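You operate a simulated robot arm through the tools that you are given. There is no shell and no other tool.

Carry out the task below with a simulated robot arm. There is one attempt and no reset: what you move stays moved.

Task
Set the blue head's height and flow by the card and level it.
Fine: the height is LIFT on the card; thumbscrew locked again.

It is judged by the outcome, as a careful person would: the job done as asked, and still so three seconds after it is handed in. It fails if anything else is knocked over, pushed out of place, dropped, spilled or broken.

Robot
A 6-joint arm with a fingered hand, fixed in place. Base frame: the origin is on the floor under the middle of its stand, x ahead of it, y to its left, z up; the work surface is at about z = 84.5. Lengths are in cm, angles in degrees, forces in N, time in s.
With the tool pointing down near the work surface it reaches from about 42 to 82 cm from the base axis. Its first joint turns from -166.0 to 166.0 degrees. Payload 4 kg.
The tool frame sits at the grasp point between the pads (the TCP): z along the fingers, y along the line on which they close. The tips reach 2 cm beyond it. The gripper opens to 14 cm; its body begins 5.4 cm behind the TCP. The gripper is a hand of 3 fingers: y runs from the thumb to the fingers, the wrist lies at [0, 0, -21.5] in the tool frame.
Orientation is told as [roll, pitch, yaw] about the base's x, y, z axes, in that order, counted from this pose: with the fingers straight down and closing along the base's y, the tool's x points along the base's -x, its y along +y and its z along -z.

Tools
- The arm moves only by the tool step_arm. Its argument "moves" is a list of rows, each an object of numbers (a shift or turn left out is 0): "tx", "ty", "tz": the shift along the tool's x, y, z in units of 500 mm (1.0 is 500 mm); "ax", "ay", "az": the turn, a rotation vector about the tool's x, y, z in units of 180 degrees (1.0 is 180 degrees). In form: [{"tx": .., "ty": .., "tz": .., "ax": .., "ay": .., "az": ..}, ...]. A call has 1 to 20 rows; each row is the pose to reach, as a shift and turn from the pose commanded when the call began, along the tool's axes at that moment. A call with a number of a shift or a turn outside -1 to 1 is refused whole. Each row takes 0.2 s and may step no farther than 5 cm and 8.6 degrees from the row before; otherwise, the whole call is refused. A pose out of reach is approached as far as the arm can. The call stops where the force on the tool passes 40 N (or 10 N more than at its start, if that is more) or the arm is blocked; 0.2 s more then pass. In this call time passes only in rows, and 0.2 s behind the last. It gives the time, the measured TCP pose, the force on the tool (base axes), the opening and the grip force at its end, in the units of the frame above (readings bear some noise), with the torque about the TCP (base axes, N m) and any sound that the robot's microphone picked up.
- Cameras (640 x 400 px; columns grow to the right, rows downward): "scene" is fixed at [5.72, 49.37, 140.69]; the picture's right is [-0.75, -0.66, 0.00], its down [-0.43, 0.49, -0.76] and it looks along [0.50, -0.57, -0.65] (base axes); focal length 214 px, centre (320, 200). "wrist" rides on the gripper at [7.4, -4.3, -7.9] in the tool frame; the picture's right is [0.50, 0.87, 0.00], its down [-0.59, 0.34, -0.73] and it looks along [-0.64, 0.37, 0.68] (tool axes); focal length 275 px, centre (320, 200). There is no depth. A picture from a camera that has moved, and an enlarged one, comes with that camera's place and axes in the base frame and with its lens. The place of the scene camera against the robot may be out by one fixed shift of up to 1.8 cm in any direction.
- camera(camera): a new picture of that camera. The clock stands still meanwhile.
- slide_trunk(by): moves the trunk up (or, below 0, down) by that many cm; the arm rides with it, the base frame stays. It gives what a move gives, with no picture.
- finger_targets(finger1, finger2, thumb_bend): sets how far each is bent, from 0 (flat) to 1 (curled in); at 0.3 the hand is open as for a grip, at 0.7 the pads meet at the TCP. One left out holds its place. A second passes; each finger stops where it meets its share of the squeeze, and holds until it gets a number again. It is the only way to open and close the hand. It gives what a move gives, with no picture; readings hold the bend of each and the force on the fingers (four entries, about 0 where the hand has none), thumb and palm.
- inspect(camera, box): a new picture of the part [left, top, right, bottom] of that camera's present view, enlarged. The clock stands still meanwhile.
- sign_off(): hands the job in; it is judged then, once.

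Places have to be worked out from the pictures, the camera data and where the tool is seen. Open the gripper and draw the arm clear of the work before you hand the job in, unless the task says otherwise.

The tools are called after "Emit:" as name(argument=value, ...) on one line, values as JSON. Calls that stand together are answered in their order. step_arm: Moves the arm, as the interface text tells. Its arguments: {"type":"object","properties":{"moves":{"type":"array","items":{"type":"object","properties":{"tx":{"type":"number"},"ty":{"type":"number"},"tz":{"type":"number"},"ax":{"type":"number"},"ay":{"type":"number"},"az":{"type":"number"}}}}},"required":["moves"]} The other tools are called the same way: slide_trunk (by) moves the trunk up or down; finger_targets (finger1, finger2, thumb_bend) moves the fingers one by one; camera (camera) takes a picture; inspect (camera, box) takes an enlarged picture of a part of a camera's view; sign_off () hands the job in.

At the start:

```text
time: 0.0
position: [27.15, -34.58, 126.61]
tcp_rot: [-0.1, 0.0, 0.0]
contact_force: [-0.3, 0.0, 0.5]
ft_torque: [0.01, 0.01, 0.03]
opening: 13.97
grasp_force: 0.1
shape: jaw
bend: [0.3, 0.3, 0.3]
finger forces: [0.0, 0.0, 0.1, 0.0, 0.0, 0.0]
trunk travel left (down, up): [-15.0, 44.0]
```

scene: 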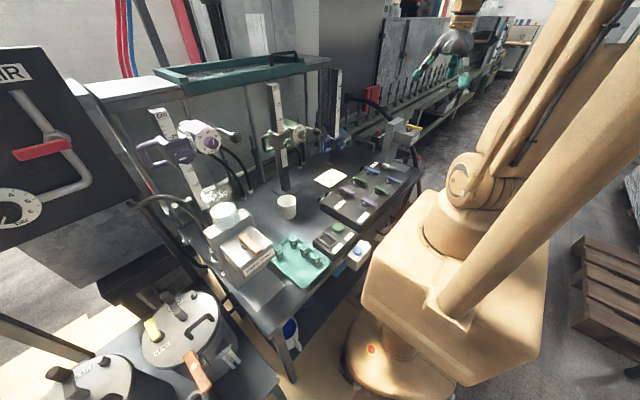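
wrist: 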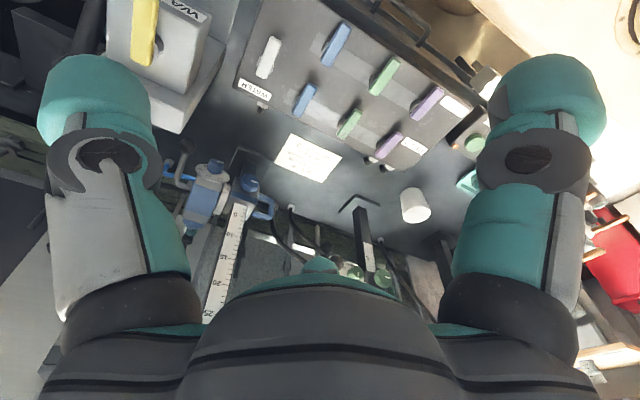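

I start by looking closely at the scene: the card on the bench, the blue head on its post, and the panel of levers.

Emit:
inspect(camera="wrist", box=[230, 110, 390, 210])

Emit:
inspect(camera="wrist", box=[150, 130, 310, 330])

Emit:
inspect(camera="scene", box=[230, 60, 430, 240])

Emit:
inspect(camera="wrist", box=[200, 0, 520, 200])

```text
4.00 times, centred on (310, 160) of wrist
camera zoom: at [19.75, -38.85, 134.55], right [-0.5, 0.87, 0.0], down [0.59, 0.34, 0.73], along [0.64, 0.37, -0.68], focal length 1101 px, centre (360, 360)
```

zoom: 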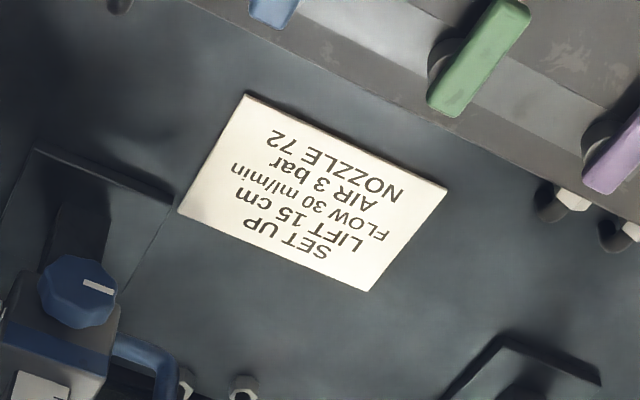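

```text
2.00 times, centred on (230, 230) of wrist
camera zoom: at [19.75, -38.85, 134.55], right [-0.5, 0.87, 0.0], down [0.59, 0.34, 0.73], along [0.64, 0.37, -0.68], focal length 551 px, centre (500, 140)
```

zoom: 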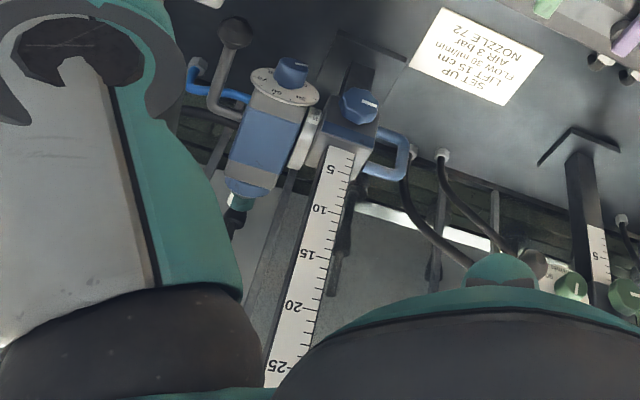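

```text
2.22 times, centred on (330, 150) of scene
camera zoom: at [5.72, 49.37, 140.69], right [-0.75, -0.66, 0.0], down [-0.43, 0.49, -0.76], along [0.5, -0.57, -0.65], focal length 477 px, centre (298, 311)
```

zoom: 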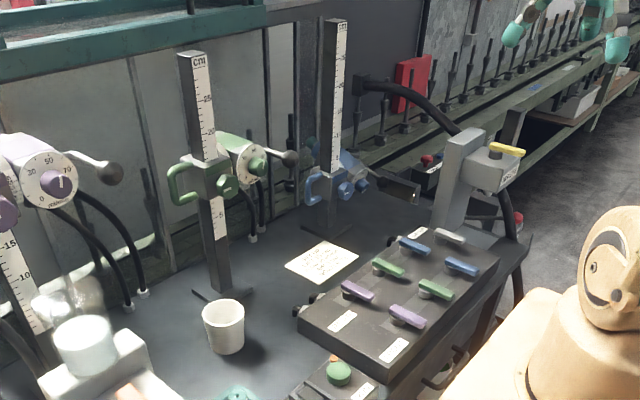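

```text
2.00 times, centred on (360, 100) of wrist
camera zoom: at [19.75, -38.85, 134.55], right [-0.5, 0.87, 0.0], down [0.59, 0.34, 0.73], along [0.64, 0.37, -0.68], focal length 551 px, centre (240, 400)
```

zoom: 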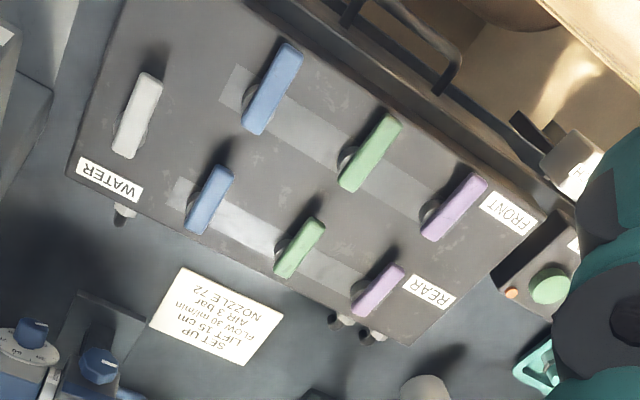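

The card reads LIFT 15 cm, FLOW 30 ml/min. I enlarge the blue head further from both cameras to understand its carriage, thumbscrew, dial and tilt lever.

Emit:
inspect(camera="wrist", box=[170, 140, 282, 210])

Emit:
inspect(camera="scene", box=[310, 60, 422, 180])

Emit:
inspect(camera="scene", box=[130, 70, 330, 220])

```text
5.71 times, centred on (226, 175) of wrist
camera zoom: at [19.75, -38.85, 134.55], right [-0.5, 0.87, 0.0], down [0.59, 0.34, 0.73], along [0.64, 0.37, -0.68], focal length 1573 px, centre (857, 343)
```

zoom: 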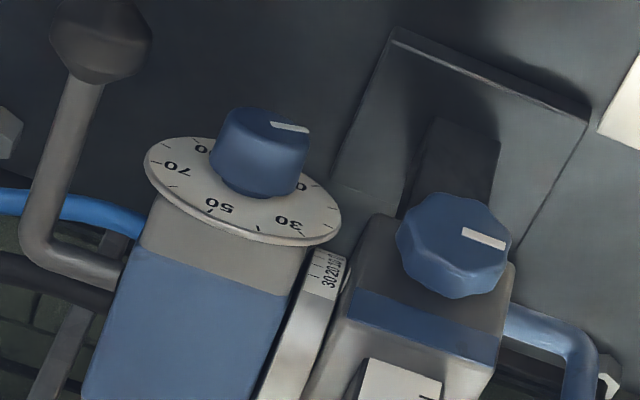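

```text
3.33 times, centred on (366, 120) of scene
camera zoom: at [5.72, 49.37, 140.69], right [-0.75, -0.66, 0.0], down [-0.43, 0.49, -0.76], along [0.5, -0.57, -0.65], focal length 715 px, centre (167, 467)
```

zoom: 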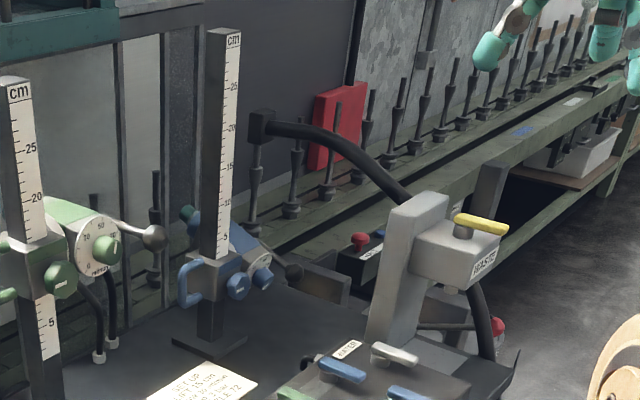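

```text
2.67 times, centred on (230, 145) of scene
camera zoom: at [5.72, 49.37, 140.69], right [-0.75, -0.66, 0.0], down [-0.43, 0.49, -0.76], along [0.5, -0.57, -0.65], focal length 572 px, centre (560, 347)
```

zoom: 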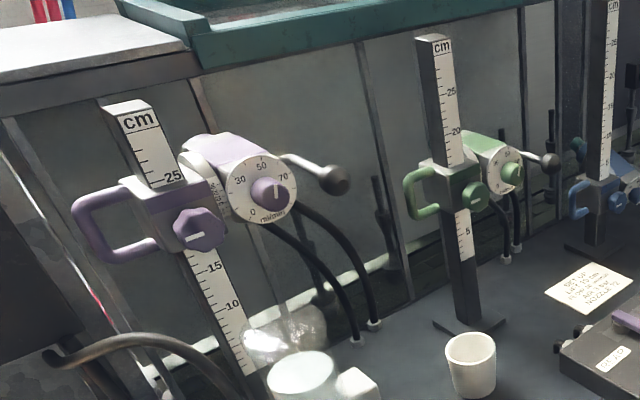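

The blue carriage sits low on its post with the head nosed down. I move the hand nearer at a safe height, turning it 30° so the wrist camera looks straight along +x at the blue head.

Emit:
step_arm(moves=[{"tx": -0.06, "ty": 0.0, "tz": 0.03, "az": 0.04}, {"tx": -0.13, "ty": 0.01, "tz": 0.06, "az": 0.08}, {"tx": -0.2, "ty": 0.015, "tz": 0.1, "az": 0.12}, {"tx": -0.27, "ty": 0.02, "tz": 0.14, "az": 0.1667}, {"tx": -0.33, "ty": 0.025, "tz": 0.18, "az": 0.1667}, {"tx": -0.377, "ty": 0.03, "tz": 0.212, "az": 0.1667}])

Emit:
camera(camera="wrist")

Emit:
camera(camera="scene")

```text
time: 1.4
position: [46.14, -33.05, 116.05]
tcp_rot: [-0.1, -0.1, -29.9]
contact_force: [0.6, -0.3, -0.1]
ft_torque: [-0.04, -0.01, -0.01]
opening: 13.99
grasp_force: 0.0
shape: jaw
bend: [0.3, 0.3, 0.3]
finger forces: [0.1, 0.1, 0.0, 0.1, 0.1, 0.0]
trunk travel left (down, up): [-15.0, 44.0]
```

```text
taken
camera wrist: at [37.52, -33.05, 123.97], right [0.0, 1.0, 0.0], down [0.68, 0.0, 0.73], along [0.73, 0.0, -0.68], focal length 275 px, centre (320, 200)
```

wrist: 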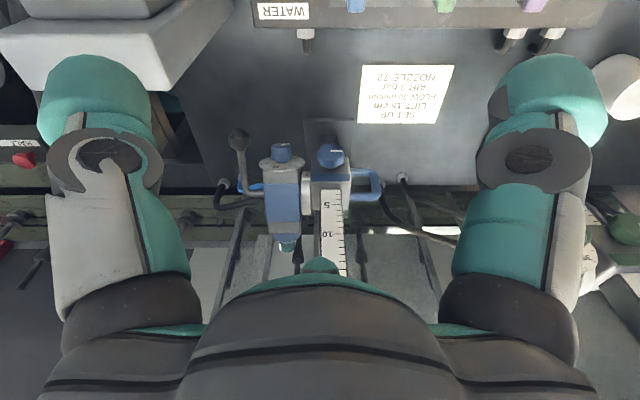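

```text
taken
```

scene: 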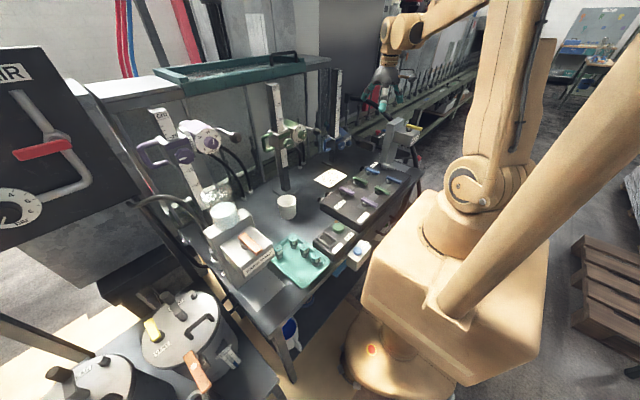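

Emit:
inspect(camera="wrist", box=[210, 110, 402, 230])

Emit:
inspect(camera="wrist", box=[255, 130, 351, 190])

Emit:
inspect(camera="wrist", box=[290, 170, 386, 230])

```text
3.33 times, centred on (306, 170) of wrist
camera zoom: at [37.52, -33.05, 123.97], right [0.0, 1.0, 0.0], down [0.68, 0.0, 0.73], along [0.73, 0.0, -0.68], focal length 918 px, centre (367, 300)
```

zoom: 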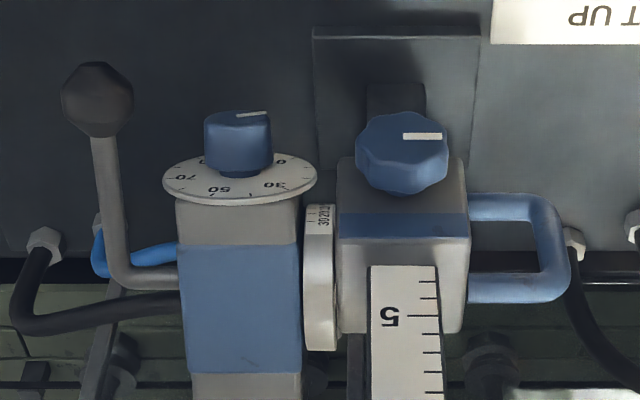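

```text
6.67 times, centred on (303, 160) of wrist
camera zoom: at [37.52, -33.05, 123.97], right [0.0, 1.0, 0.0], down [0.68, 0.0, 0.73], along [0.73, 0.0, -0.68], focal length 1835 px, centre (433, 467)
```

zoom: 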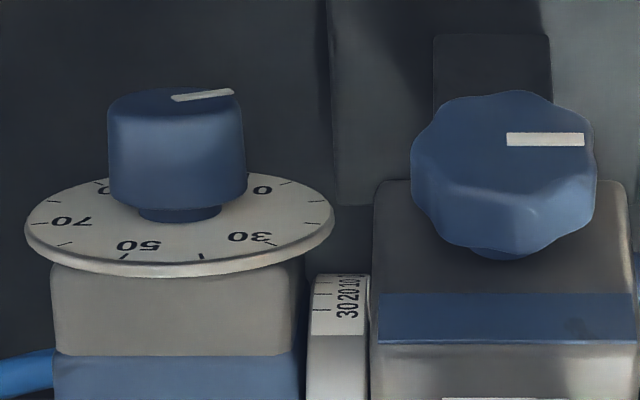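

```text
6.67 times, centred on (338, 200) of wrist
camera zoom: at [37.52, -33.05, 123.97], right [0.0, 1.0, 0.0], down [0.68, 0.0, 0.73], along [0.73, 0.0, -0.68], focal length 1835 px, centre (200, 200)
```

zoom: 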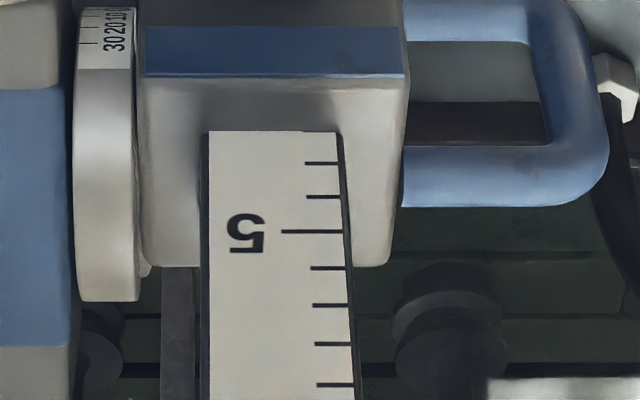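

The scale numbers emerge from the carriage top at about 2, and the tilt ring shows a nose-down head. I pitch the hand up 43° for a straight-on horizontal view at carriage height, staying back from the post.

Emit:
step_arm(moves=[{"tx": 0.0, "ty": 0.005, "tz": 0.06, "ax": -0.0199, "ay": -0.0345}, {"tx": 0.005, "ty": 0.01, "tz": 0.12, "ax": -0.0398, "ay": -0.069}, {"tx": 0.01, "ty": 0.015, "tz": 0.18, "ax": -0.0597, "ay": -0.1034}, {"tx": 0.012, "ty": 0.02, "tz": 0.24, "ax": -0.0796, "ay": -0.1379}, {"tx": 0.014, "ty": 0.0242, "tz": 0.29, "ax": -0.0995, "ay": -0.1724}, {"tx": 0.014, "ty": 0.0242, "tz": 0.32, "ax": -0.1194, "ay": -0.2069}])

Emit:
camera(camera="wrist")

Emit:
camera(camera="scene")

```text
time: 2.8
position: [46.02, -31.77, 99.94]
tcp_rot: [25.1, -36.3, -38.4]
contact_force: [0.1, 0.4, 0.1]
ft_torque: [0.02, -0.01, 0.0]
opening: 13.99
grasp_force: 0.0
shape: jaw
bend: [0.3, 0.3, 0.3]
finger forces: [0.0, 0.0, 0.0, 0.0, 0.1, 0.0]
trunk travel left (down, up): [-15.0, 44.0]
```

```text
taken
camera wrist: at [34.39, -31.71, 99.95], right [0.0, 1.0, 0.0], down [-0.01, 0.0, 1.0], along [1.0, 0.0, 0.01], focal length 275 px, centre (320, 200)
```

wrist: 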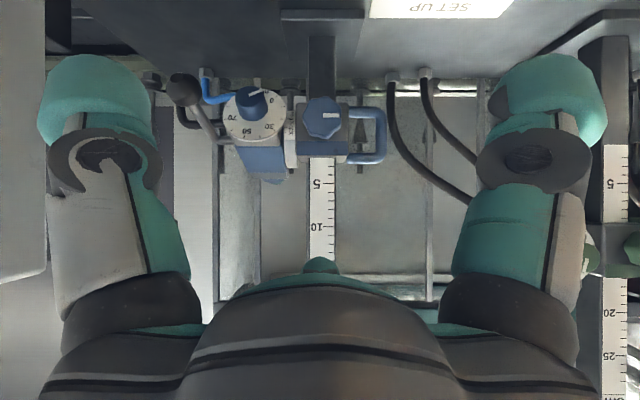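

```text
taken
```

scene: 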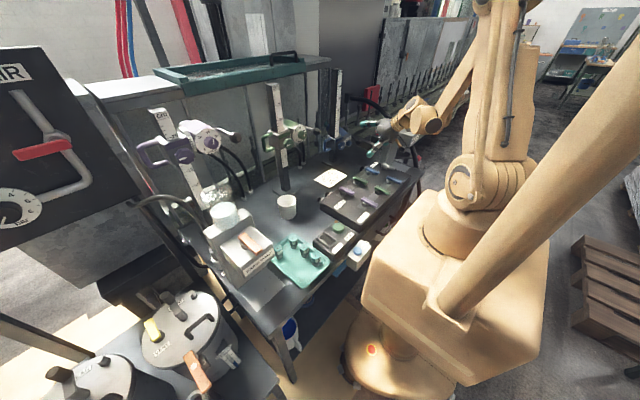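

Emit:
inspect(camera="wrist", box=[160, 60, 400, 210])

Emit:
inspect(camera="wrist", box=[215, 75, 311, 135])

Emit:
inspect(camera="wrist", box=[280, 85, 400, 195])

Emit:
inspect(camera="wrist", box=[560, 120, 640, 400])

```text
2.67 times, centred on (280, 135) of wrist
camera zoom: at [34.39, -31.71, 99.95], right [0.0, 1.0, 0.0], down [-0.01, 0.0, 1.0], along [1.0, 0.0, 0.01], focal length 734 px, centre (427, 373)
```

zoom: 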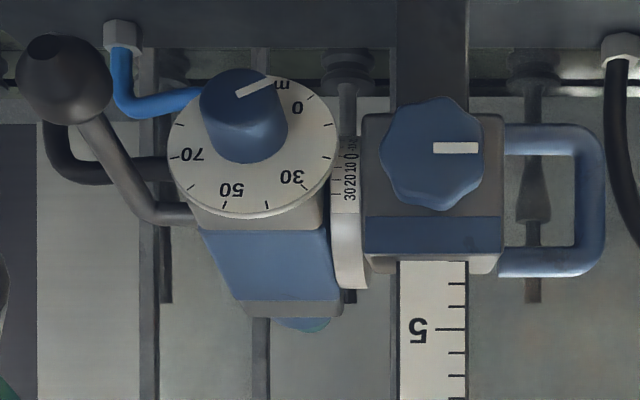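

```text
6.67 times, centred on (263, 105) of wrist
camera zoom: at [34.39, -31.71, 99.95], right [0.0, 1.0, 0.0], down [-0.01, 0.0, 1.0], along [1.0, 0.0, 0.01], focal length 1835 px, centre (700, 833)
```

zoom: 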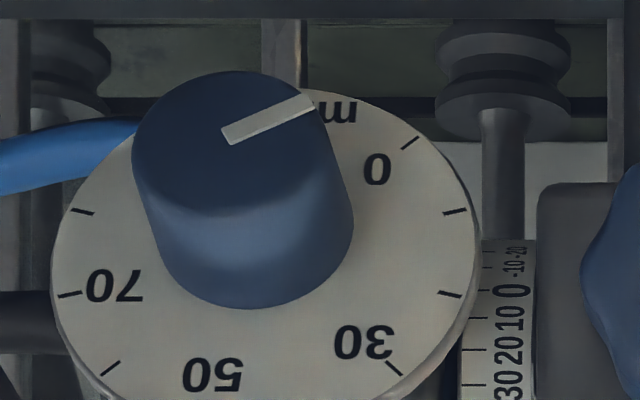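

```text
3.64 times, centred on (340, 140) of wrist
camera zoom: at [34.39, -31.71, 99.95], right [0.0, 1.0, 0.0], down [-0.01, 0.0, 1.0], along [1.0, 0.0, 0.01], focal length 1001 px, centre (247, 418)
```

zoom: 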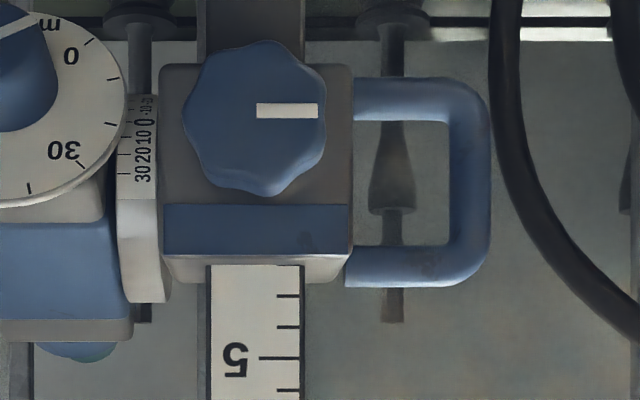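

```text
1.43 times, centred on (600, 260) of wrist
camera zoom: at [34.39, -31.71, 99.95], right [0.0, 1.0, 0.0], down [-0.01, 0.0, 1.0], along [1.0, 0.0, 0.01], focal length 393 px, centre (-80, 114)
```

zoom: 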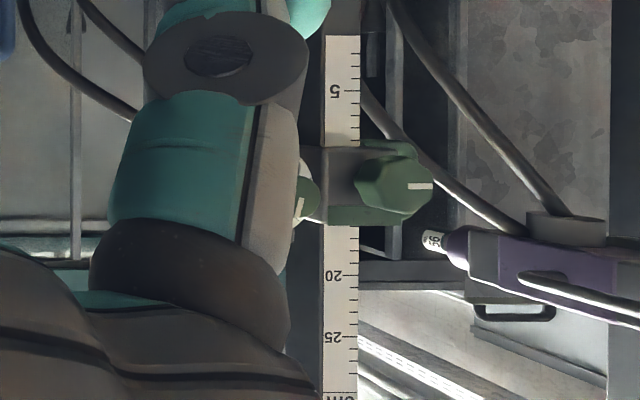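

From this view: the carriage top crosses the scale at about 2, the thumbscrew is near (62, -31.5, 92), the flow dial knob near (62.5, -38.8, 89.5), pointing near "ml" (beyond 0), and the tilt ring is visible between. I move 7 cm closer to read the tilt ring and look for index marks.

Emit:
step_arm(moves=[{"tx": -0.045, "ty": 0.026, "tz": 0.048}, {"tx": -0.0886, "ty": 0.0512, "tz": 0.0955}])

Emit:
camera(camera="wrist")

Emit:
inspect(camera="wrist", box=[210, 60, 338, 140])

Emit:
inspect(camera="wrist", box=[275, 60, 403, 180])

```text
time: 3.4
position: [53.0, -31.68, 100.06]
tcp_rot: [25.0, -36.2, -38.3]
contact_force: [0.3, -0.5, -0.1]
ft_torque: [0.02, 0.01, -0.02]
opening: 14.0
grasp_force: 0.0
shape: jaw
bend: [0.3, 0.3, 0.3]
finger forces: [0.1, 0.1, 0.0, 0.1, 0.0, 0.1]
trunk travel left (down, up): [-15.0, 44.0]
```

```text
taken
camera wrist: at [41.4, -31.71, 100.02], right [0.0, 1.0, 0.0], down [0.0, 0.0, 1.0], along [1.0, 0.0, 0.0], focal length 275 px, centre (320, 200)
```

wrist: 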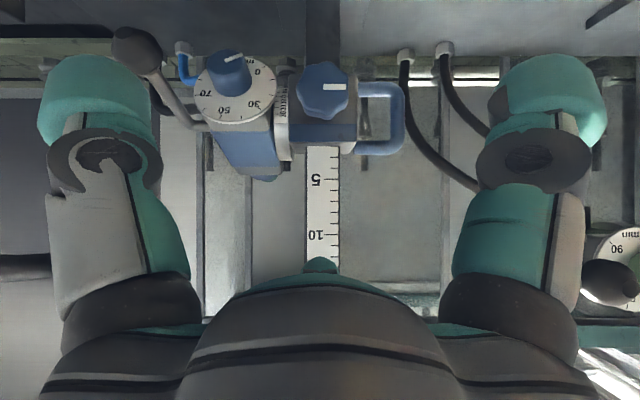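

```text
5.00 times, centred on (274, 100) of wrist
camera zoom: at [41.4, -31.71, 100.02], right [0.0, 1.0, 0.0], down [0.0, 0.0, 1.0], along [1.0, 0.0, 0.0], focal length 1376 px, centre (550, 700)
```

zoom: 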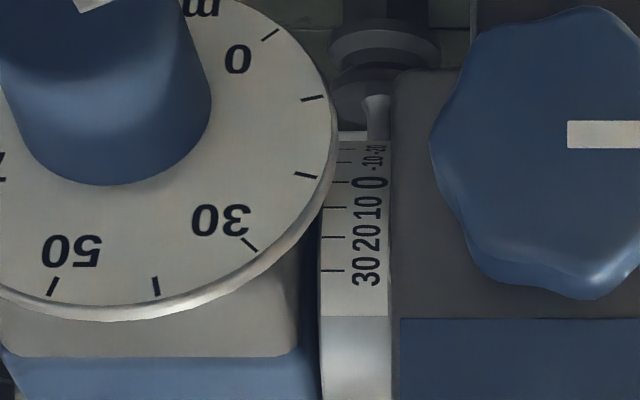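

```text
3.33 times, centred on (339, 120) of wrist
camera zoom: at [41.4, -31.71, 100.02], right [0.0, 1.0, 0.0], down [0.0, 0.0, 1.0], along [1.0, 0.0, 0.0], focal length 918 px, centre (257, 467)
```

zoom: 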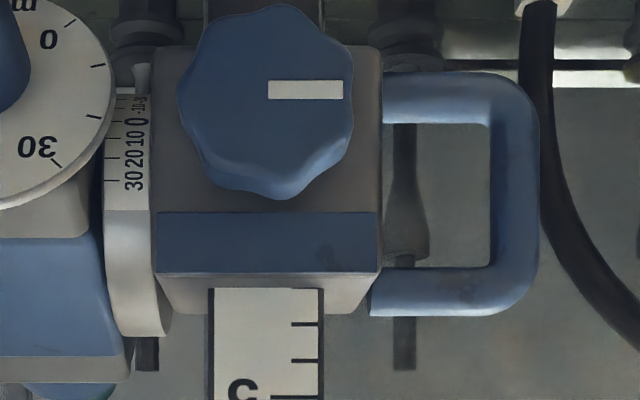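

Triangulating the views: thumbscrew axis at about y=-31.5, z=91.7, front face at x≈62.2; carriage front at x≈64.9; the dial is nosed down roughly 20°. I check the hand's own size in the scene view and what lies under its path before choosing a near-horizontal grip on the thumbscrew.

Emit:
inspect(camera="scene", box=[310, 70, 470, 190])

Emit:
inspect(camera="scene", box=[300, 140, 430, 240])

```text
3.33 times, centred on (390, 130) of scene
camera zoom: at [5.72, 49.37, 140.69], right [-0.75, -0.66, 0.0], down [-0.43, 0.49, -0.76], along [0.5, -0.57, -0.65], focal length 715 px, centre (87, 433)
```

zoom: 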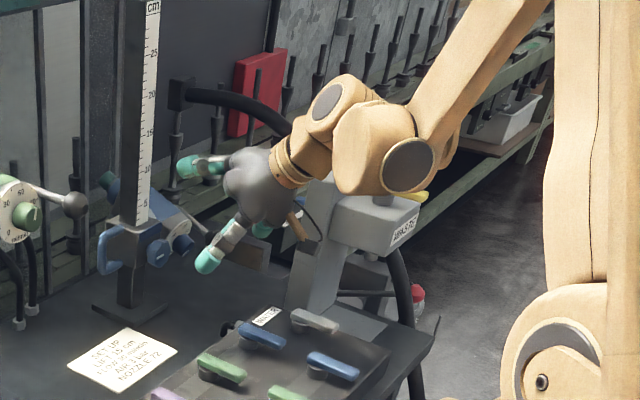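

```text
4.00 times, centred on (365, 190) of scene
camera zoom: at [5.72, 49.37, 140.69], right [-0.75, -0.66, 0.0], down [-0.43, 0.49, -0.76], along [0.5, -0.57, -0.65], focal length 858 px, centre (140, 240)
```

zoom: 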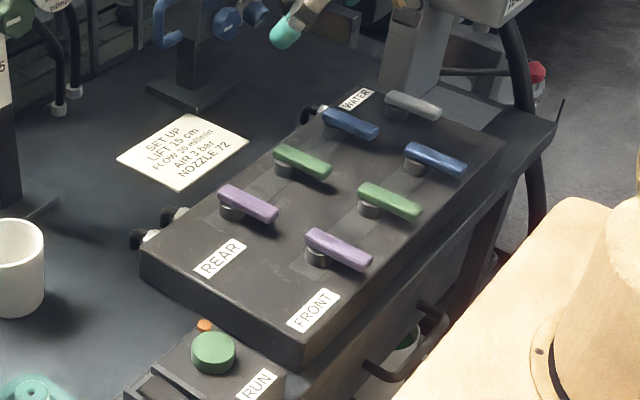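

The wrist passes between the lever panel (levers up to z≈89) and the WASTE stand (near y≈-43), so a hand nosed 15° down will fit. I part-close the fingers and turn the hand to that attitude while still well clear and higher up.

Emit:
finger_targets(finger1=0.5, finger2=0.5, thumb_bend=0.5)

Emit:
step_arm(moves=[{"tx": -0.005, "ty": 0.003, "tz": -0.003, "ay": -0.0207, "az": -0.036}, {"tx": -0.01, "ty": 0.007, "tz": -0.006, "ay": -0.0413, "az": -0.0721}, {"tx": -0.015, "ty": 0.01, "tz": -0.01, "ay": -0.062, "az": -0.1081}, {"tx": -0.02, "ty": 0.0135, "tz": -0.013, "ay": -0.0826, "az": -0.1442}, {"tx": -0.025, "ty": 0.017, "tz": -0.016, "ay": -0.1033, "az": -0.1802}, {"tx": -0.03, "ty": 0.02, "tz": -0.02, "ay": -0.1239, "az": -0.2163}, {"tx": -0.035, "ty": 0.024, "tz": -0.023, "ay": -0.1446, "az": -0.2523}, {"tx": -0.04, "ty": 0.027, "tz": -0.026, "ay": -0.1652, "az": -0.2884}, {"tx": -0.0456, "ty": 0.0305, "tz": -0.0293, "ay": -0.1859, "az": -0.3244}])

Emit:
camera(camera="wrist")

Emit:
inspect(camera="scene", box=[310, 60, 470, 180])

```text
time: 4.4
position: [53.02, -31.69, 100.1]
tcp_rot: [25.0, -36.1, -38.3]
contact_force: [0.0, -0.8, -0.5]
ft_torque: [-0.03, 0.02, 0.0]
opening: 6.39
grasp_force: 0.0
shape: fingers
bend: [0.5, 0.5, 0.5]
finger forces: [0.0, 0.1, 0.0, 0.0, 0.0, 0.1]
trunk travel left (down, up): [-15.0, 44.0]
```

```text
time: 6.4
position: [54.64, -30.77, 102.31]
tcp_rot: [-36.2, -61.7, 36.1]
contact_force: [0.2, 0.5, 0.3]
ft_torque: [-0.03, 0.0, 0.0]
opening: 6.35
grasp_force: 0.0
shape: fingers
bend: [0.5, 0.5, 0.5]
finger forces: [0.1, 0.0, 0.0, 0.1, 0.0, 0.1]
out of reach, approached as far as the arm can: row 7, 8, 9
trunk travel left (down, up): [-15.0, 44.0]
```

```text
taken
camera wrist: at [44.67, -36.35, 100.0], right [-0.24, 0.69, -0.68], down [-0.47, 0.53, 0.7], along [0.85, 0.49, 0.2], focal length 275 px, centre (320, 200)
```

wrist: 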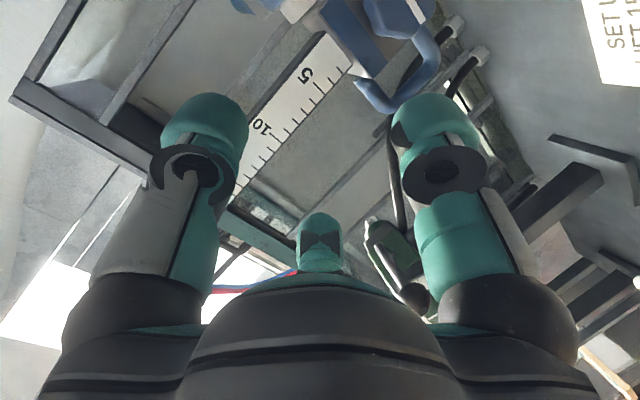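

```text
3.33 times, centred on (390, 120) of scene
camera zoom: at [5.72, 49.37, 140.69], right [-0.75, -0.66, 0.0], down [-0.43, 0.49, -0.76], along [0.5, -0.57, -0.65], focal length 715 px, centre (87, 467)
```

zoom: 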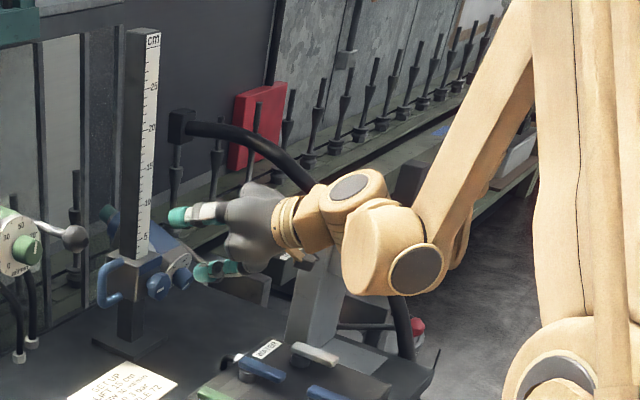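

The arm could not quite reach that attitude (too folded near its base). I raise the trunk, which gives the arm more room, and read the pose.

Emit:
slide_trunk(by=18)

Emit:
camera(camera="wrist")

Emit:
camera(camera="scene")

```text
time: 8.4
position: [54.48, -30.8, 120.35]
tcp_rot: [-36.2, -61.8, 36.0]
contact_force: [-0.3, -0.6, -1.0]
ft_torque: [-0.01, -0.01, 0.01]
opening: 6.38
grasp_force: 0.1
shape: fingers
bend: [0.5, 0.5, 0.5]
finger forces: [0.0, 0.0, 0.0, 0.1, 0.0, 0.1]
trunk travel left (down, up): [-33.0, 26.0]
```

```text
taken
camera wrist: at [44.67, -36.37, 117.98], right [-0.24, 0.69, -0.68], down [-0.47, 0.53, 0.7], along [0.85, 0.49, 0.2], focal length 275 px, centre (320, 200)
```

wrist: 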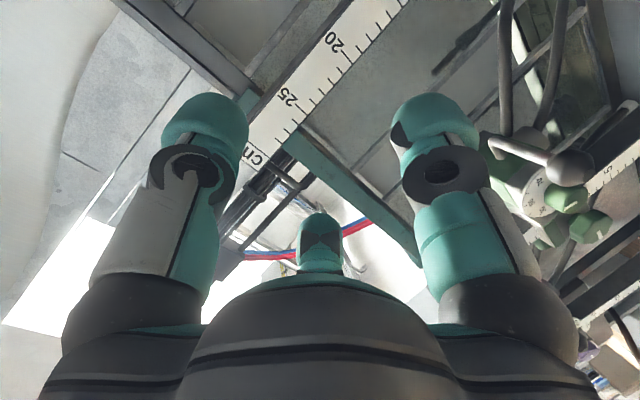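

```text
taken
```

scene: 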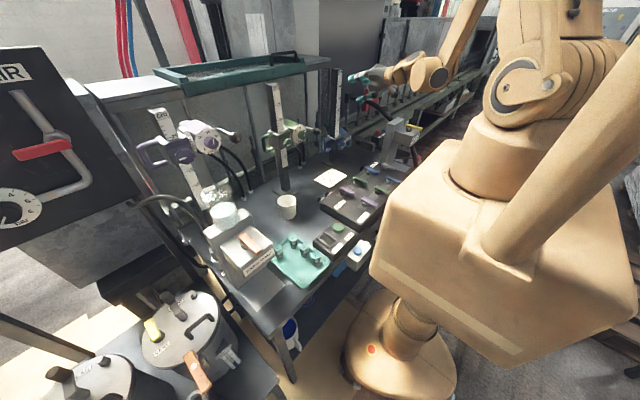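

The arm is now clear above. I send one zero-move row to learn whether its commanded pose is the reached one or the earlier target.

Emit:
step_arm(moves=[{"tx": 0.0}])

```text
time: 8.8
position: [54.59, -30.73, 120.28]
tcp_rot: [-36.2, -61.8, 36.0]
contact_force: [0.6, 0.1, 0.1]
ft_torque: [-0.01, -0.04, 0.01]
opening: 6.37
grasp_force: 0.0
shape: fingers
bend: [0.5, 0.5, 0.5]
finger forces: [0.1, 0.1, 0.0, 0.0, 0.0, 0.0]
trunk travel left (down, up): [-33.0, 26.0]
```

Commanded equals reached, so I now complete the turn (about 16° more) while coming down 8 cm.

Emit:
step_arm(moves=[{"tx": 0.05, "ty": 0.01, "tz": 0.021, "ax": -0.0006, "ay": -0.0228, "az": -0.0378}, {"tx": 0.1, "ty": 0.02, "tz": 0.042, "ax": -0.0012, "ay": -0.0456, "az": -0.0755}, {"tx": 0.1454, "ty": 0.0293, "tz": 0.062, "ax": -0.0012, "ay": -0.0456, "az": -0.0755}])

```text
time: 9.6
position: [61.14, -26.68, 116.23]
tcp_rot: [-48.7, -57.4, 48.5]
contact_force: [0.3, 0.3, 0.9]
ft_torque: [0.0, -0.01, 0.0]
opening: 6.36
grasp_force: 0.1
shape: fingers
bend: [0.5, 0.5, 0.5]
finger forces: [0.1, 0.0, 0.0, 0.0, 0.0, 0.0]
out of reach, approached as far as the arm can: row 1, 2, 3
trunk travel left (down, up): [-33.0, 26.0]
```

The joint range seems to run out in this roll direction. I back off from the post and roll the hand the other way (which would also put the wrist camera on top), watching whether it stays reachable.

Emit:
step_arm(moves=[{"tx": 0.028, "ty": -0.048, "tz": -0.068, "az": 0.045}, {"tx": 0.0567, "ty": -0.0968, "tz": -0.1364, "az": 0.09}, {"tx": 0.0567, "ty": -0.0968, "tz": -0.1364, "az": 0.135}, {"tx": 0.0567, "ty": -0.0968, "tz": -0.1364, "az": 0.18}, {"tx": 0.0567, "ty": -0.0968, "tz": -0.1364, "az": 0.225}, {"tx": 0.0567, "ty": -0.0968, "tz": -0.1364, "az": 0.27}, {"tx": 0.0567, "ty": -0.0968, "tz": -0.1364, "az": 0.315}, {"tx": 0.0567, "ty": -0.0968, "tz": -0.1364, "az": 0.36}])

```text
time: 11.4
position: [54.2, -32.02, 118.5]
tcp_rot: [59.1, -46.2, -71.6]
contact_force: [0.3, 0.4, 0.5]
ft_torque: [0.01, 0.02, 0.03]
opening: 6.36
grasp_force: 0.1
shape: fingers
bend: [0.5, 0.5, 0.5]
finger forces: [0.0, 0.0, 0.0, 0.0, 0.0, 0.0]
out of reach, approached as far as the arm can: row 1, 2, 3, 4, 5, 6, 7, 8
trunk travel left (down, up): [-33.0, 26.0]
```

The tool axis itself seems limited near 21° below horizontal rather than the roll. I test whether a higher pose relative to the trunk allows a more level hand (this tells me if lowering the trunk helps).

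Emit:
step_arm(moves=[{"tx": -0.055, "ty": 0.056, "tz": 0.01}, {"tx": -0.111, "ty": 0.1128, "tz": 0.0202}, {"tx": -0.111, "ty": 0.1128, "tz": 0.0202, "ax": -0.0292, "ay": -0.0333, "az": 0.0036}])

Emit:
camera(camera="scene")

```text
time: 12.2
position: [57.84, -31.63, 125.58]
tcp_rot: [70.7, -48.3, -80.1]
contact_force: [0.6, -0.1, -0.2]
ft_torque: [0.02, -0.02, -0.01]
opening: 6.36
grasp_force: 0.0
shape: fingers
bend: [0.5, 0.5, 0.5]
finger forces: [0.0, 0.0, 0.1, 0.0, 0.0, 0.1]
trunk travel left (down, up): [-33.0, 26.0]
```

```text
taken
```

scene: 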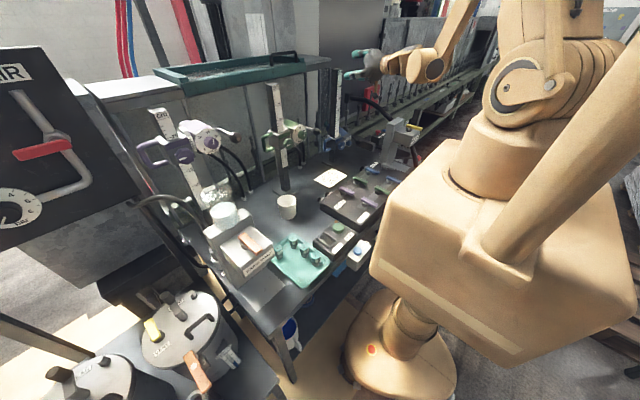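

That pose was reached (12.7° below horizontal), so a lower trunk will allow the level approach. Up here in free space I roll the hand about 169° so one finger is at the bottom and the wrist camera rides on top.

Emit:
step_arm(moves=[{"ax": 0.0019, "ay": 0.001, "az": 0.0468}, {"ax": 0.0037, "ay": 0.0021, "az": 0.0936}, {"ax": 0.0056, "ay": 0.0031, "az": 0.1403}, {"ax": 0.0075, "ay": 0.0041, "az": 0.1871}, {"ax": 0.0094, "ay": 0.0051, "az": 0.2339}, {"ax": 0.0112, "ay": 0.0062, "az": 0.2807}, {"ax": 0.0131, "ay": 0.0072, "az": 0.3275}, {"ax": 0.015, "ay": 0.0082, "az": 0.3742}, {"ax": 0.0169, "ay": 0.0093, "az": 0.421}, {"ax": 0.0187, "ay": 0.0103, "az": 0.4678}, {"ax": 0.0206, "ay": 0.0113, "az": 0.5146}, {"ax": 0.0225, "ay": 0.0124, "az": 0.5614}, {"ax": 0.0244, "ay": 0.0134, "az": 0.6081}, {"ax": 0.0262, "ay": 0.0144, "az": 0.6549}, {"ax": 0.0281, "ay": 0.0155, "az": 0.7017}, {"ax": 0.03, "ay": 0.0165, "az": 0.7485}, {"ax": 0.0319, "ay": 0.0175, "az": 0.7953}, {"ax": 0.0337, "ay": 0.0185, "az": 0.842}, {"ax": 0.0356, "ay": 0.0196, "az": 0.8888}, {"ax": 0.0375, "ay": 0.0206, "az": 0.9356}])

Emit:
camera(camera="wrist")

```text
time: 16.4
position: [57.85, -31.34, 125.69]
tcp_rot: [-61.6, 57.0, 114.3]
contact_force: [1.3, 0.2, 0.6]
ft_torque: [-0.03, 0.01, -0.01]
opening: 6.38
grasp_force: 0.0
shape: fingers
bend: [0.5, 0.5, 0.5]
finger forces: [0.0, 0.0, 0.0, 0.0, 0.1, 0.1]
trunk travel left (down, up): [-33.0, 26.0]
```

```text
taken
camera wrist: at [52.42, -31.34, 135.84], right [0.0, -1.0, 0.0], down [-0.89, 0.0, -0.47], along [0.47, 0.0, -0.89], focal length 275 px, centre (320, 200)
```

wrist: 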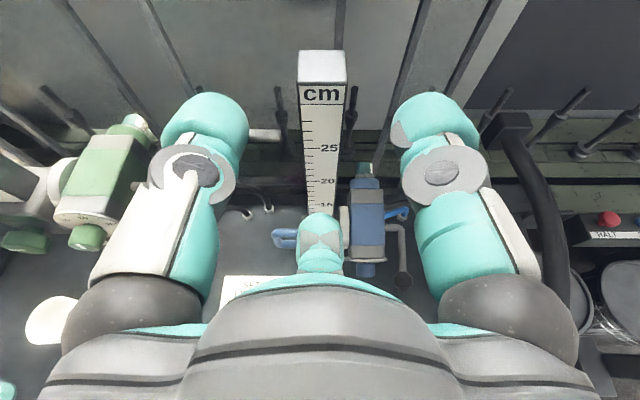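

Pose reached with the camera on top. I lower the trunk 23 cm (hand to z≈102.7, still clear in front of the post) and look.

Emit:
slide_trunk(by=-23)

Emit:
camera(camera="wrist")

Emit:
camera(camera="scene")

```text
time: 18.8
position: [57.94, -31.38, 102.57]
tcp_rot: [-61.6, 57.0, 114.4]
contact_force: [0.8, -0.4, -0.3]
ft_torque: [0.02, 0.0, 0.03]
opening: 6.37
grasp_force: 0.1
shape: fingers
bend: [0.5, 0.5, 0.5]
finger forces: [0.1, 0.1, 0.0, 0.1, 0.0, 0.0]
trunk travel left (down, up): [-10.0, 49.0]
```

```text
taken
camera wrist: at [52.41, -31.31, 112.86], right [0.0, -1.0, 0.0], down [-0.89, 0.0, -0.47], along [0.47, 0.0, -0.89], focal length 275 px, centre (320, 200)
```

wrist: 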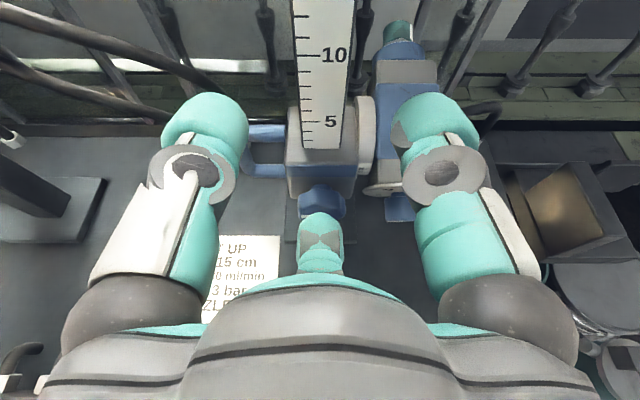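

```text
taken
```

scene: 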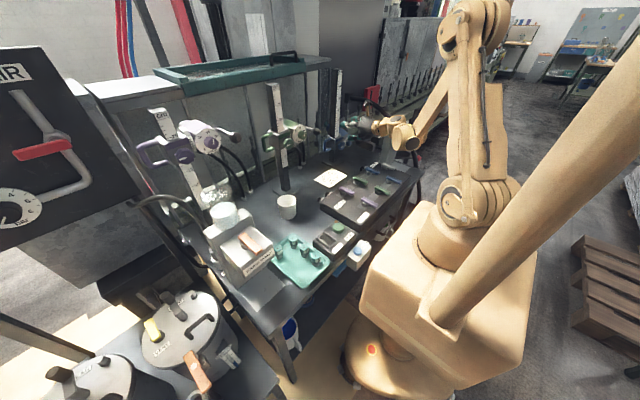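

The card, carriage and knob are in good view. I enlarge the carriage and check the wrist's clearance to the WASTE stand and levers before descending.

Emit:
inspect(camera="wrist", box=[240, 80, 448, 210])

Emit:
inspect(camera="scene", box=[310, 90, 438, 170])

```text
3.08 times, centred on (344, 145) of wrist
camera zoom: at [52.41, -31.31, 112.86], right [0.0, -1.0, 0.0], down [-0.89, 0.0, -0.47], along [0.47, 0.0, -0.89], focal length 847 px, centre (246, 369)
```

zoom: 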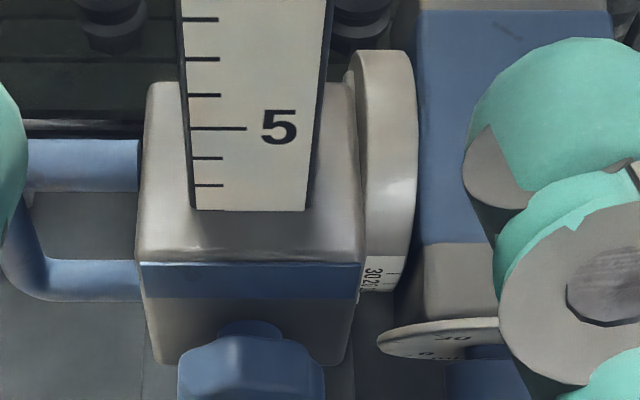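

```text
5.00 times, centred on (374, 130) of scene
camera zoom: at [5.72, 49.37, 140.69], right [-0.75, -0.66, 0.0], down [-0.43, 0.49, -0.76], along [0.5, -0.57, -0.65], focal length 1072 px, centre (50, 550)
```

zoom: 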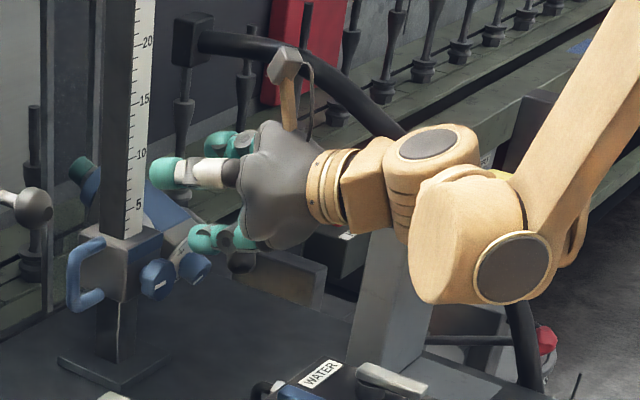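

Clearances look fine: the wrist stays well left of the WASTE stand and the camera rides on top. I close the fingers a bit (to ~5 cm) and lower the trunk so the hand is in line with the thumbscrew, still about 4 cm short of it.

Emit:
finger_targets(finger1=0.53, finger2=0.53, thumb_bend=0.53)

Emit:
slide_trunk(by=-9.3)

Emit:
camera(camera="wrist")

Emit:
inspect(camera="scene", box=[310, 90, 438, 190])

```text
time: 19.8
position: [57.94, -31.36, 102.42]
tcp_rot: [-61.6, 57.0, 114.3]
contact_force: [-0.2, -0.4, -0.7]
ft_torque: [-0.02, 0.01, -0.01]
opening: 5.45
grasp_force: 0.0
shape: fingers
bend: [0.53, 0.53, 0.53]
finger forces: [0.0, 0.0, 0.0, 0.1, 0.1, 0.0]
trunk travel left (down, up): [-10.0, 49.0]
```

```text
time: 21.1
position: [57.91, -31.48, 93.31]
tcp_rot: [-61.6, 57.1, 114.3]
contact_force: [0.5, -0.5, 0.5]
ft_torque: [0.04, -0.01, 0.01]
opening: 5.46
grasp_force: 0.1
shape: fingers
bend: [0.53, 0.53, 0.53]
finger forces: [0.1, 0.1, 0.1, 0.0, 0.1, 0.0]
trunk travel left (down, up): [-0.7, 58.3]
```

```text
taken
camera wrist: at [52.41, -31.31, 103.57], right [0.0, -1.0, 0.0], down [-0.89, 0.0, -0.47], along [0.47, 0.0, -0.89], focal length 275 px, centre (320, 200)
```

wrist: 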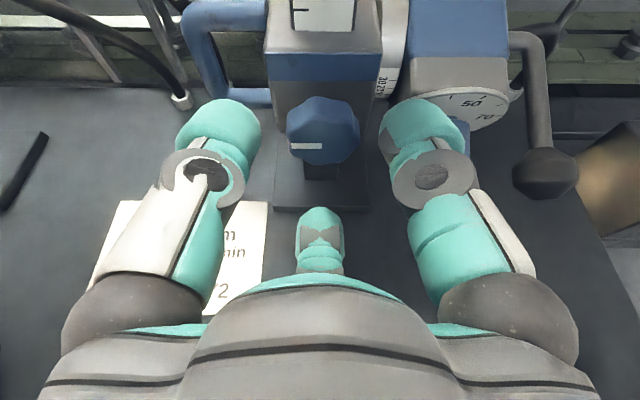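

```text
4.00 times, centred on (374, 140) of scene
camera zoom: at [5.72, 49.37, 140.69], right [-0.75, -0.66, 0.0], down [-0.43, 0.49, -0.76], along [0.5, -0.57, -0.65], focal length 858 px, centre (104, 440)
```

zoom: 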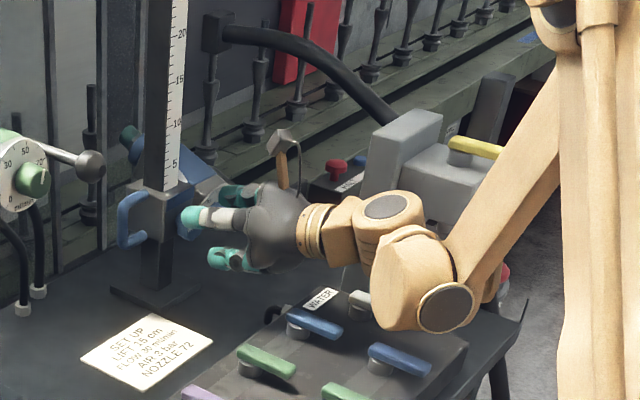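

The knob is centred between the fingers and the arm is clear of the levers and the WASTE stand. I level the hand 5° more and advance about 2.5 cm, then look again.

Emit:
step_arm(moves=[{"tx": -0.0008, "ty": 0.0005, "tz": 0.016, "ax": 0.005, "ay": 0.0085}, {"tx": -0.0016, "ty": 0.001, "tz": 0.032, "ax": 0.01, "ay": 0.017}, {"tx": -0.0026, "ty": 0.0015, "tz": 0.05, "ax": 0.0139, "ay": 0.0241}])

Emit:
camera(camera="wrist")

Emit:
inspect(camera="scene", box=[310, 90, 438, 190])

```text
time: 21.9
position: [60.29, -31.4, 92.41]
tcp_rot: [-70.5, 58.8, 107.1]
contact_force: [-0.7, 0.0, -0.2]
ft_torque: [0.01, 0.0, 0.03]
opening: 5.44
grasp_force: 0.0
shape: fingers
bend: [0.53, 0.53, 0.53]
finger forces: [0.1, 0.0, 0.0, 0.1, 0.0, 0.1]
trunk travel left (down, up): [-0.7, 58.3]
```

```text
taken
camera wrist: at [53.94, -31.3, 102.22], right [0.0, -1.0, 0.0], down [-0.84, 0.0, -0.54], along [0.54, 0.0, -0.84], focal length 275 px, centre (320, 200)
```

wrist: 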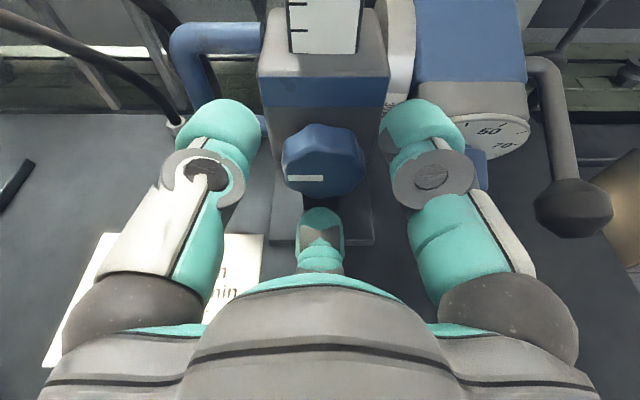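

```text
4.00 times, centred on (374, 140) of scene
camera zoom: at [5.72, 49.37, 140.69], right [-0.75, -0.66, 0.0], down [-0.43, 0.49, -0.76], along [0.5, -0.57, -0.65], focal length 858 px, centre (104, 440)
```

zoom: 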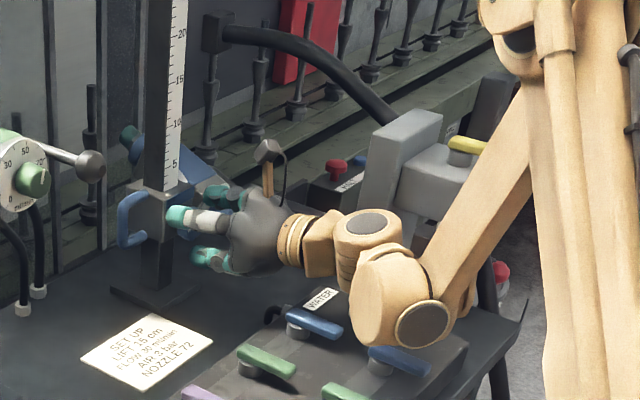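

Tilt is now 10° and the knob is centred. I advance the last 1.8 cm so the pads surround the knob.

Emit:
step_arm(moves=[{"tx": -0.0008, "ty": 0.0004, "tz": 0.012}, {"tx": -0.0016, "ty": 0.0009, "tz": 0.025}, {"tx": -0.0023, "ty": 0.0013, "tz": 0.037}])

Emit:
camera(camera="wrist")

Emit:
inspect(camera="wrist", box=[230, 90, 422, 270])

```text
time: 22.7
position: [61.94, -31.37, 92.25]
tcp_rot: [-70.5, 58.7, 106.9]
contact_force: [-6.2, -0.3, 0.9]
ft_torque: [-0.03, -0.13, -0.13]
opening: 5.44
grasp_force: 3.0
shape: fingers
bend: [0.53, 0.53, 0.53]
finger forces: [4.9, 0.0, 0.0, 0.0, 0.8, 0.2]
trunk travel left (down, up): [-0.7, 58.3]
```

```text
taken
camera wrist: at [55.61, -31.34, 101.83], right [0.0, -1.0, 0.0], down [-0.84, 0.0, -0.54], along [0.54, 0.0, -0.84], focal length 275 px, centre (320, 200)
```

wrist: 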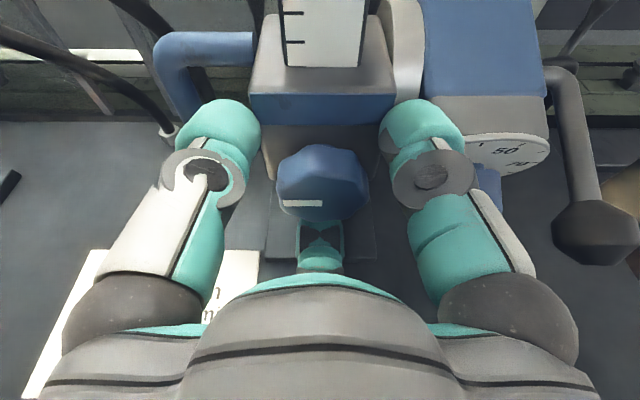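

```text
2.22 times, centred on (326, 180) of wrist
camera zoom: at [55.61, -31.34, 101.83], right [0.0, -1.0, 0.0], down [-0.84, 0.0, -0.54], along [0.54, 0.0, -0.84], focal length 612 px, centre (307, 244)
```

zoom: 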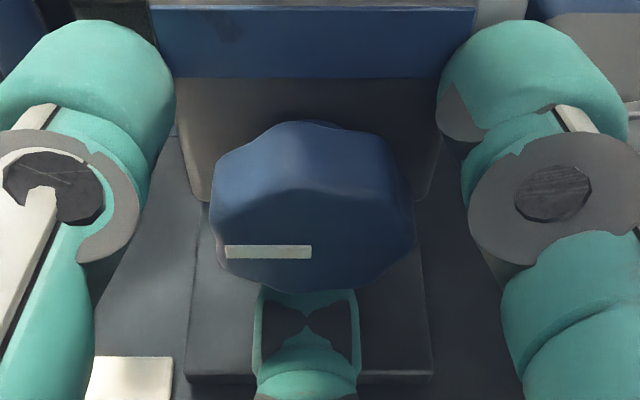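

Fingertip 1 lightly touched the carriage face (6 N), so I am deep enough; I ease back 2.5 mm and close the fingers gradually on the knob.

Emit:
step_arm(moves=[{"tz": -0.005}])

Emit:
finger_targets(finger1=0.57, finger2=0.57, thumb_bend=0.57)

Emit:
inspect(camera="wrist", box=[230, 90, 422, 270])

```text
time: 23.1
position: [61.83, -31.27, 92.16]
tcp_rot: [-70.3, 58.8, 107.0]
contact_force: [-1.0, -1.0, -1.1]
ft_torque: [0.03, -0.03, -0.05]
opening: 5.46
grasp_force: 0.3
shape: fingers
bend: [0.53, 0.53, 0.53]
finger forces: [1.1, 0.1, 0.0, 0.0, 0.1, 0.0]
trunk travel left (down, up): [-0.7, 58.3]
```

```text
time: 24.1
position: [61.85, -31.23, 92.07]
tcp_rot: [-70.5, 58.8, 107.0]
contact_force: [0.4, 0.0, 0.3]
ft_torque: [0.03, -0.04, -0.03]
opening: 4.57
grasp_force: 0.5
shape: fingers
bend: [0.56, 0.56, 0.56]
finger forces: [0.8, 0.0, 0.0, 0.0, 0.0, 0.0]
trunk travel left (down, up): [-0.7, 58.3]
```

```text
2.22 times, centred on (326, 180) of wrist
camera zoom: at [55.47, -31.31, 101.83], right [0.0, -1.0, 0.0], down [-0.84, 0.0, -0.54], along [0.54, 0.0, -0.84], focal length 612 px, centre (307, 244)
```

zoom: 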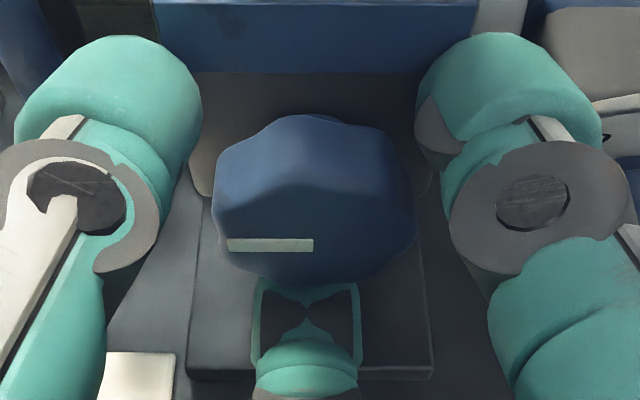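

All three fingers are near the knob with almost no load. I close further to take a firm grip.

Emit:
finger_targets(finger1=0.61, finger2=0.61, thumb_bend=0.61)

Emit:
finger_targets(finger1=0.66, finger2=0.66, thumb_bend=0.66)

Emit:
inspect(camera="wrist", box=[230, 90, 422, 270])

```text
time: 25.1
position: [61.82, -31.37, 92.06]
tcp_rot: [-70.4, 58.7, 106.9]
contact_force: [0.3, -0.7, -0.2]
ft_torque: [0.01, -0.06, -0.03]
opening: 4.07
grasp_force: 5.5
shape: fingers
bend: [0.57, 0.59, 0.59]
finger forces: [4.5, 3.0, 0.1, 0.0, 3.7, 0.0]
trunk travel left (down, up): [-0.7, 58.3]
```

```text
time: 26.1
position: [61.85, -31.34, 92.01]
tcp_rot: [-70.4, 58.8, 107.0]
contact_force: [0.8, 4.1, -2.7]
ft_torque: [-0.04, -0.12, 0.21]
opening: 4.02
grasp_force: 15.8
shape: fingers
bend: [0.58, 0.6, 0.6]
finger forces: [8.6, 8.7, 0.1, 0.0, 13.7, 0.0]
trunk travel left (down, up): [-0.7, 58.3]
```

```text
2.22 times, centred on (326, 180) of wrist
camera zoom: at [55.5, -31.26, 101.82], right [0.0, -1.0, 0.0], down [-0.84, 0.0, -0.54], along [0.54, 0.0, -0.84], focal length 612 px, centre (307, 244)
```

zoom: 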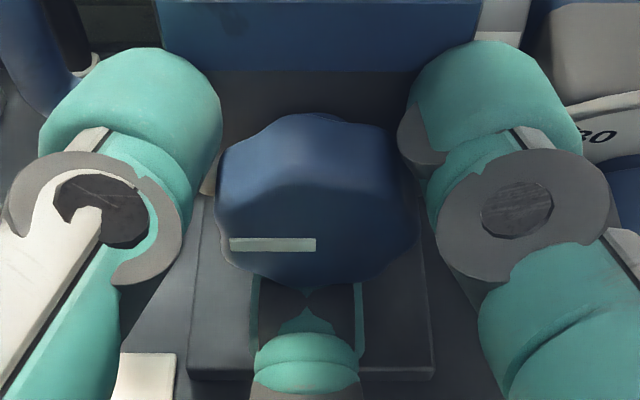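

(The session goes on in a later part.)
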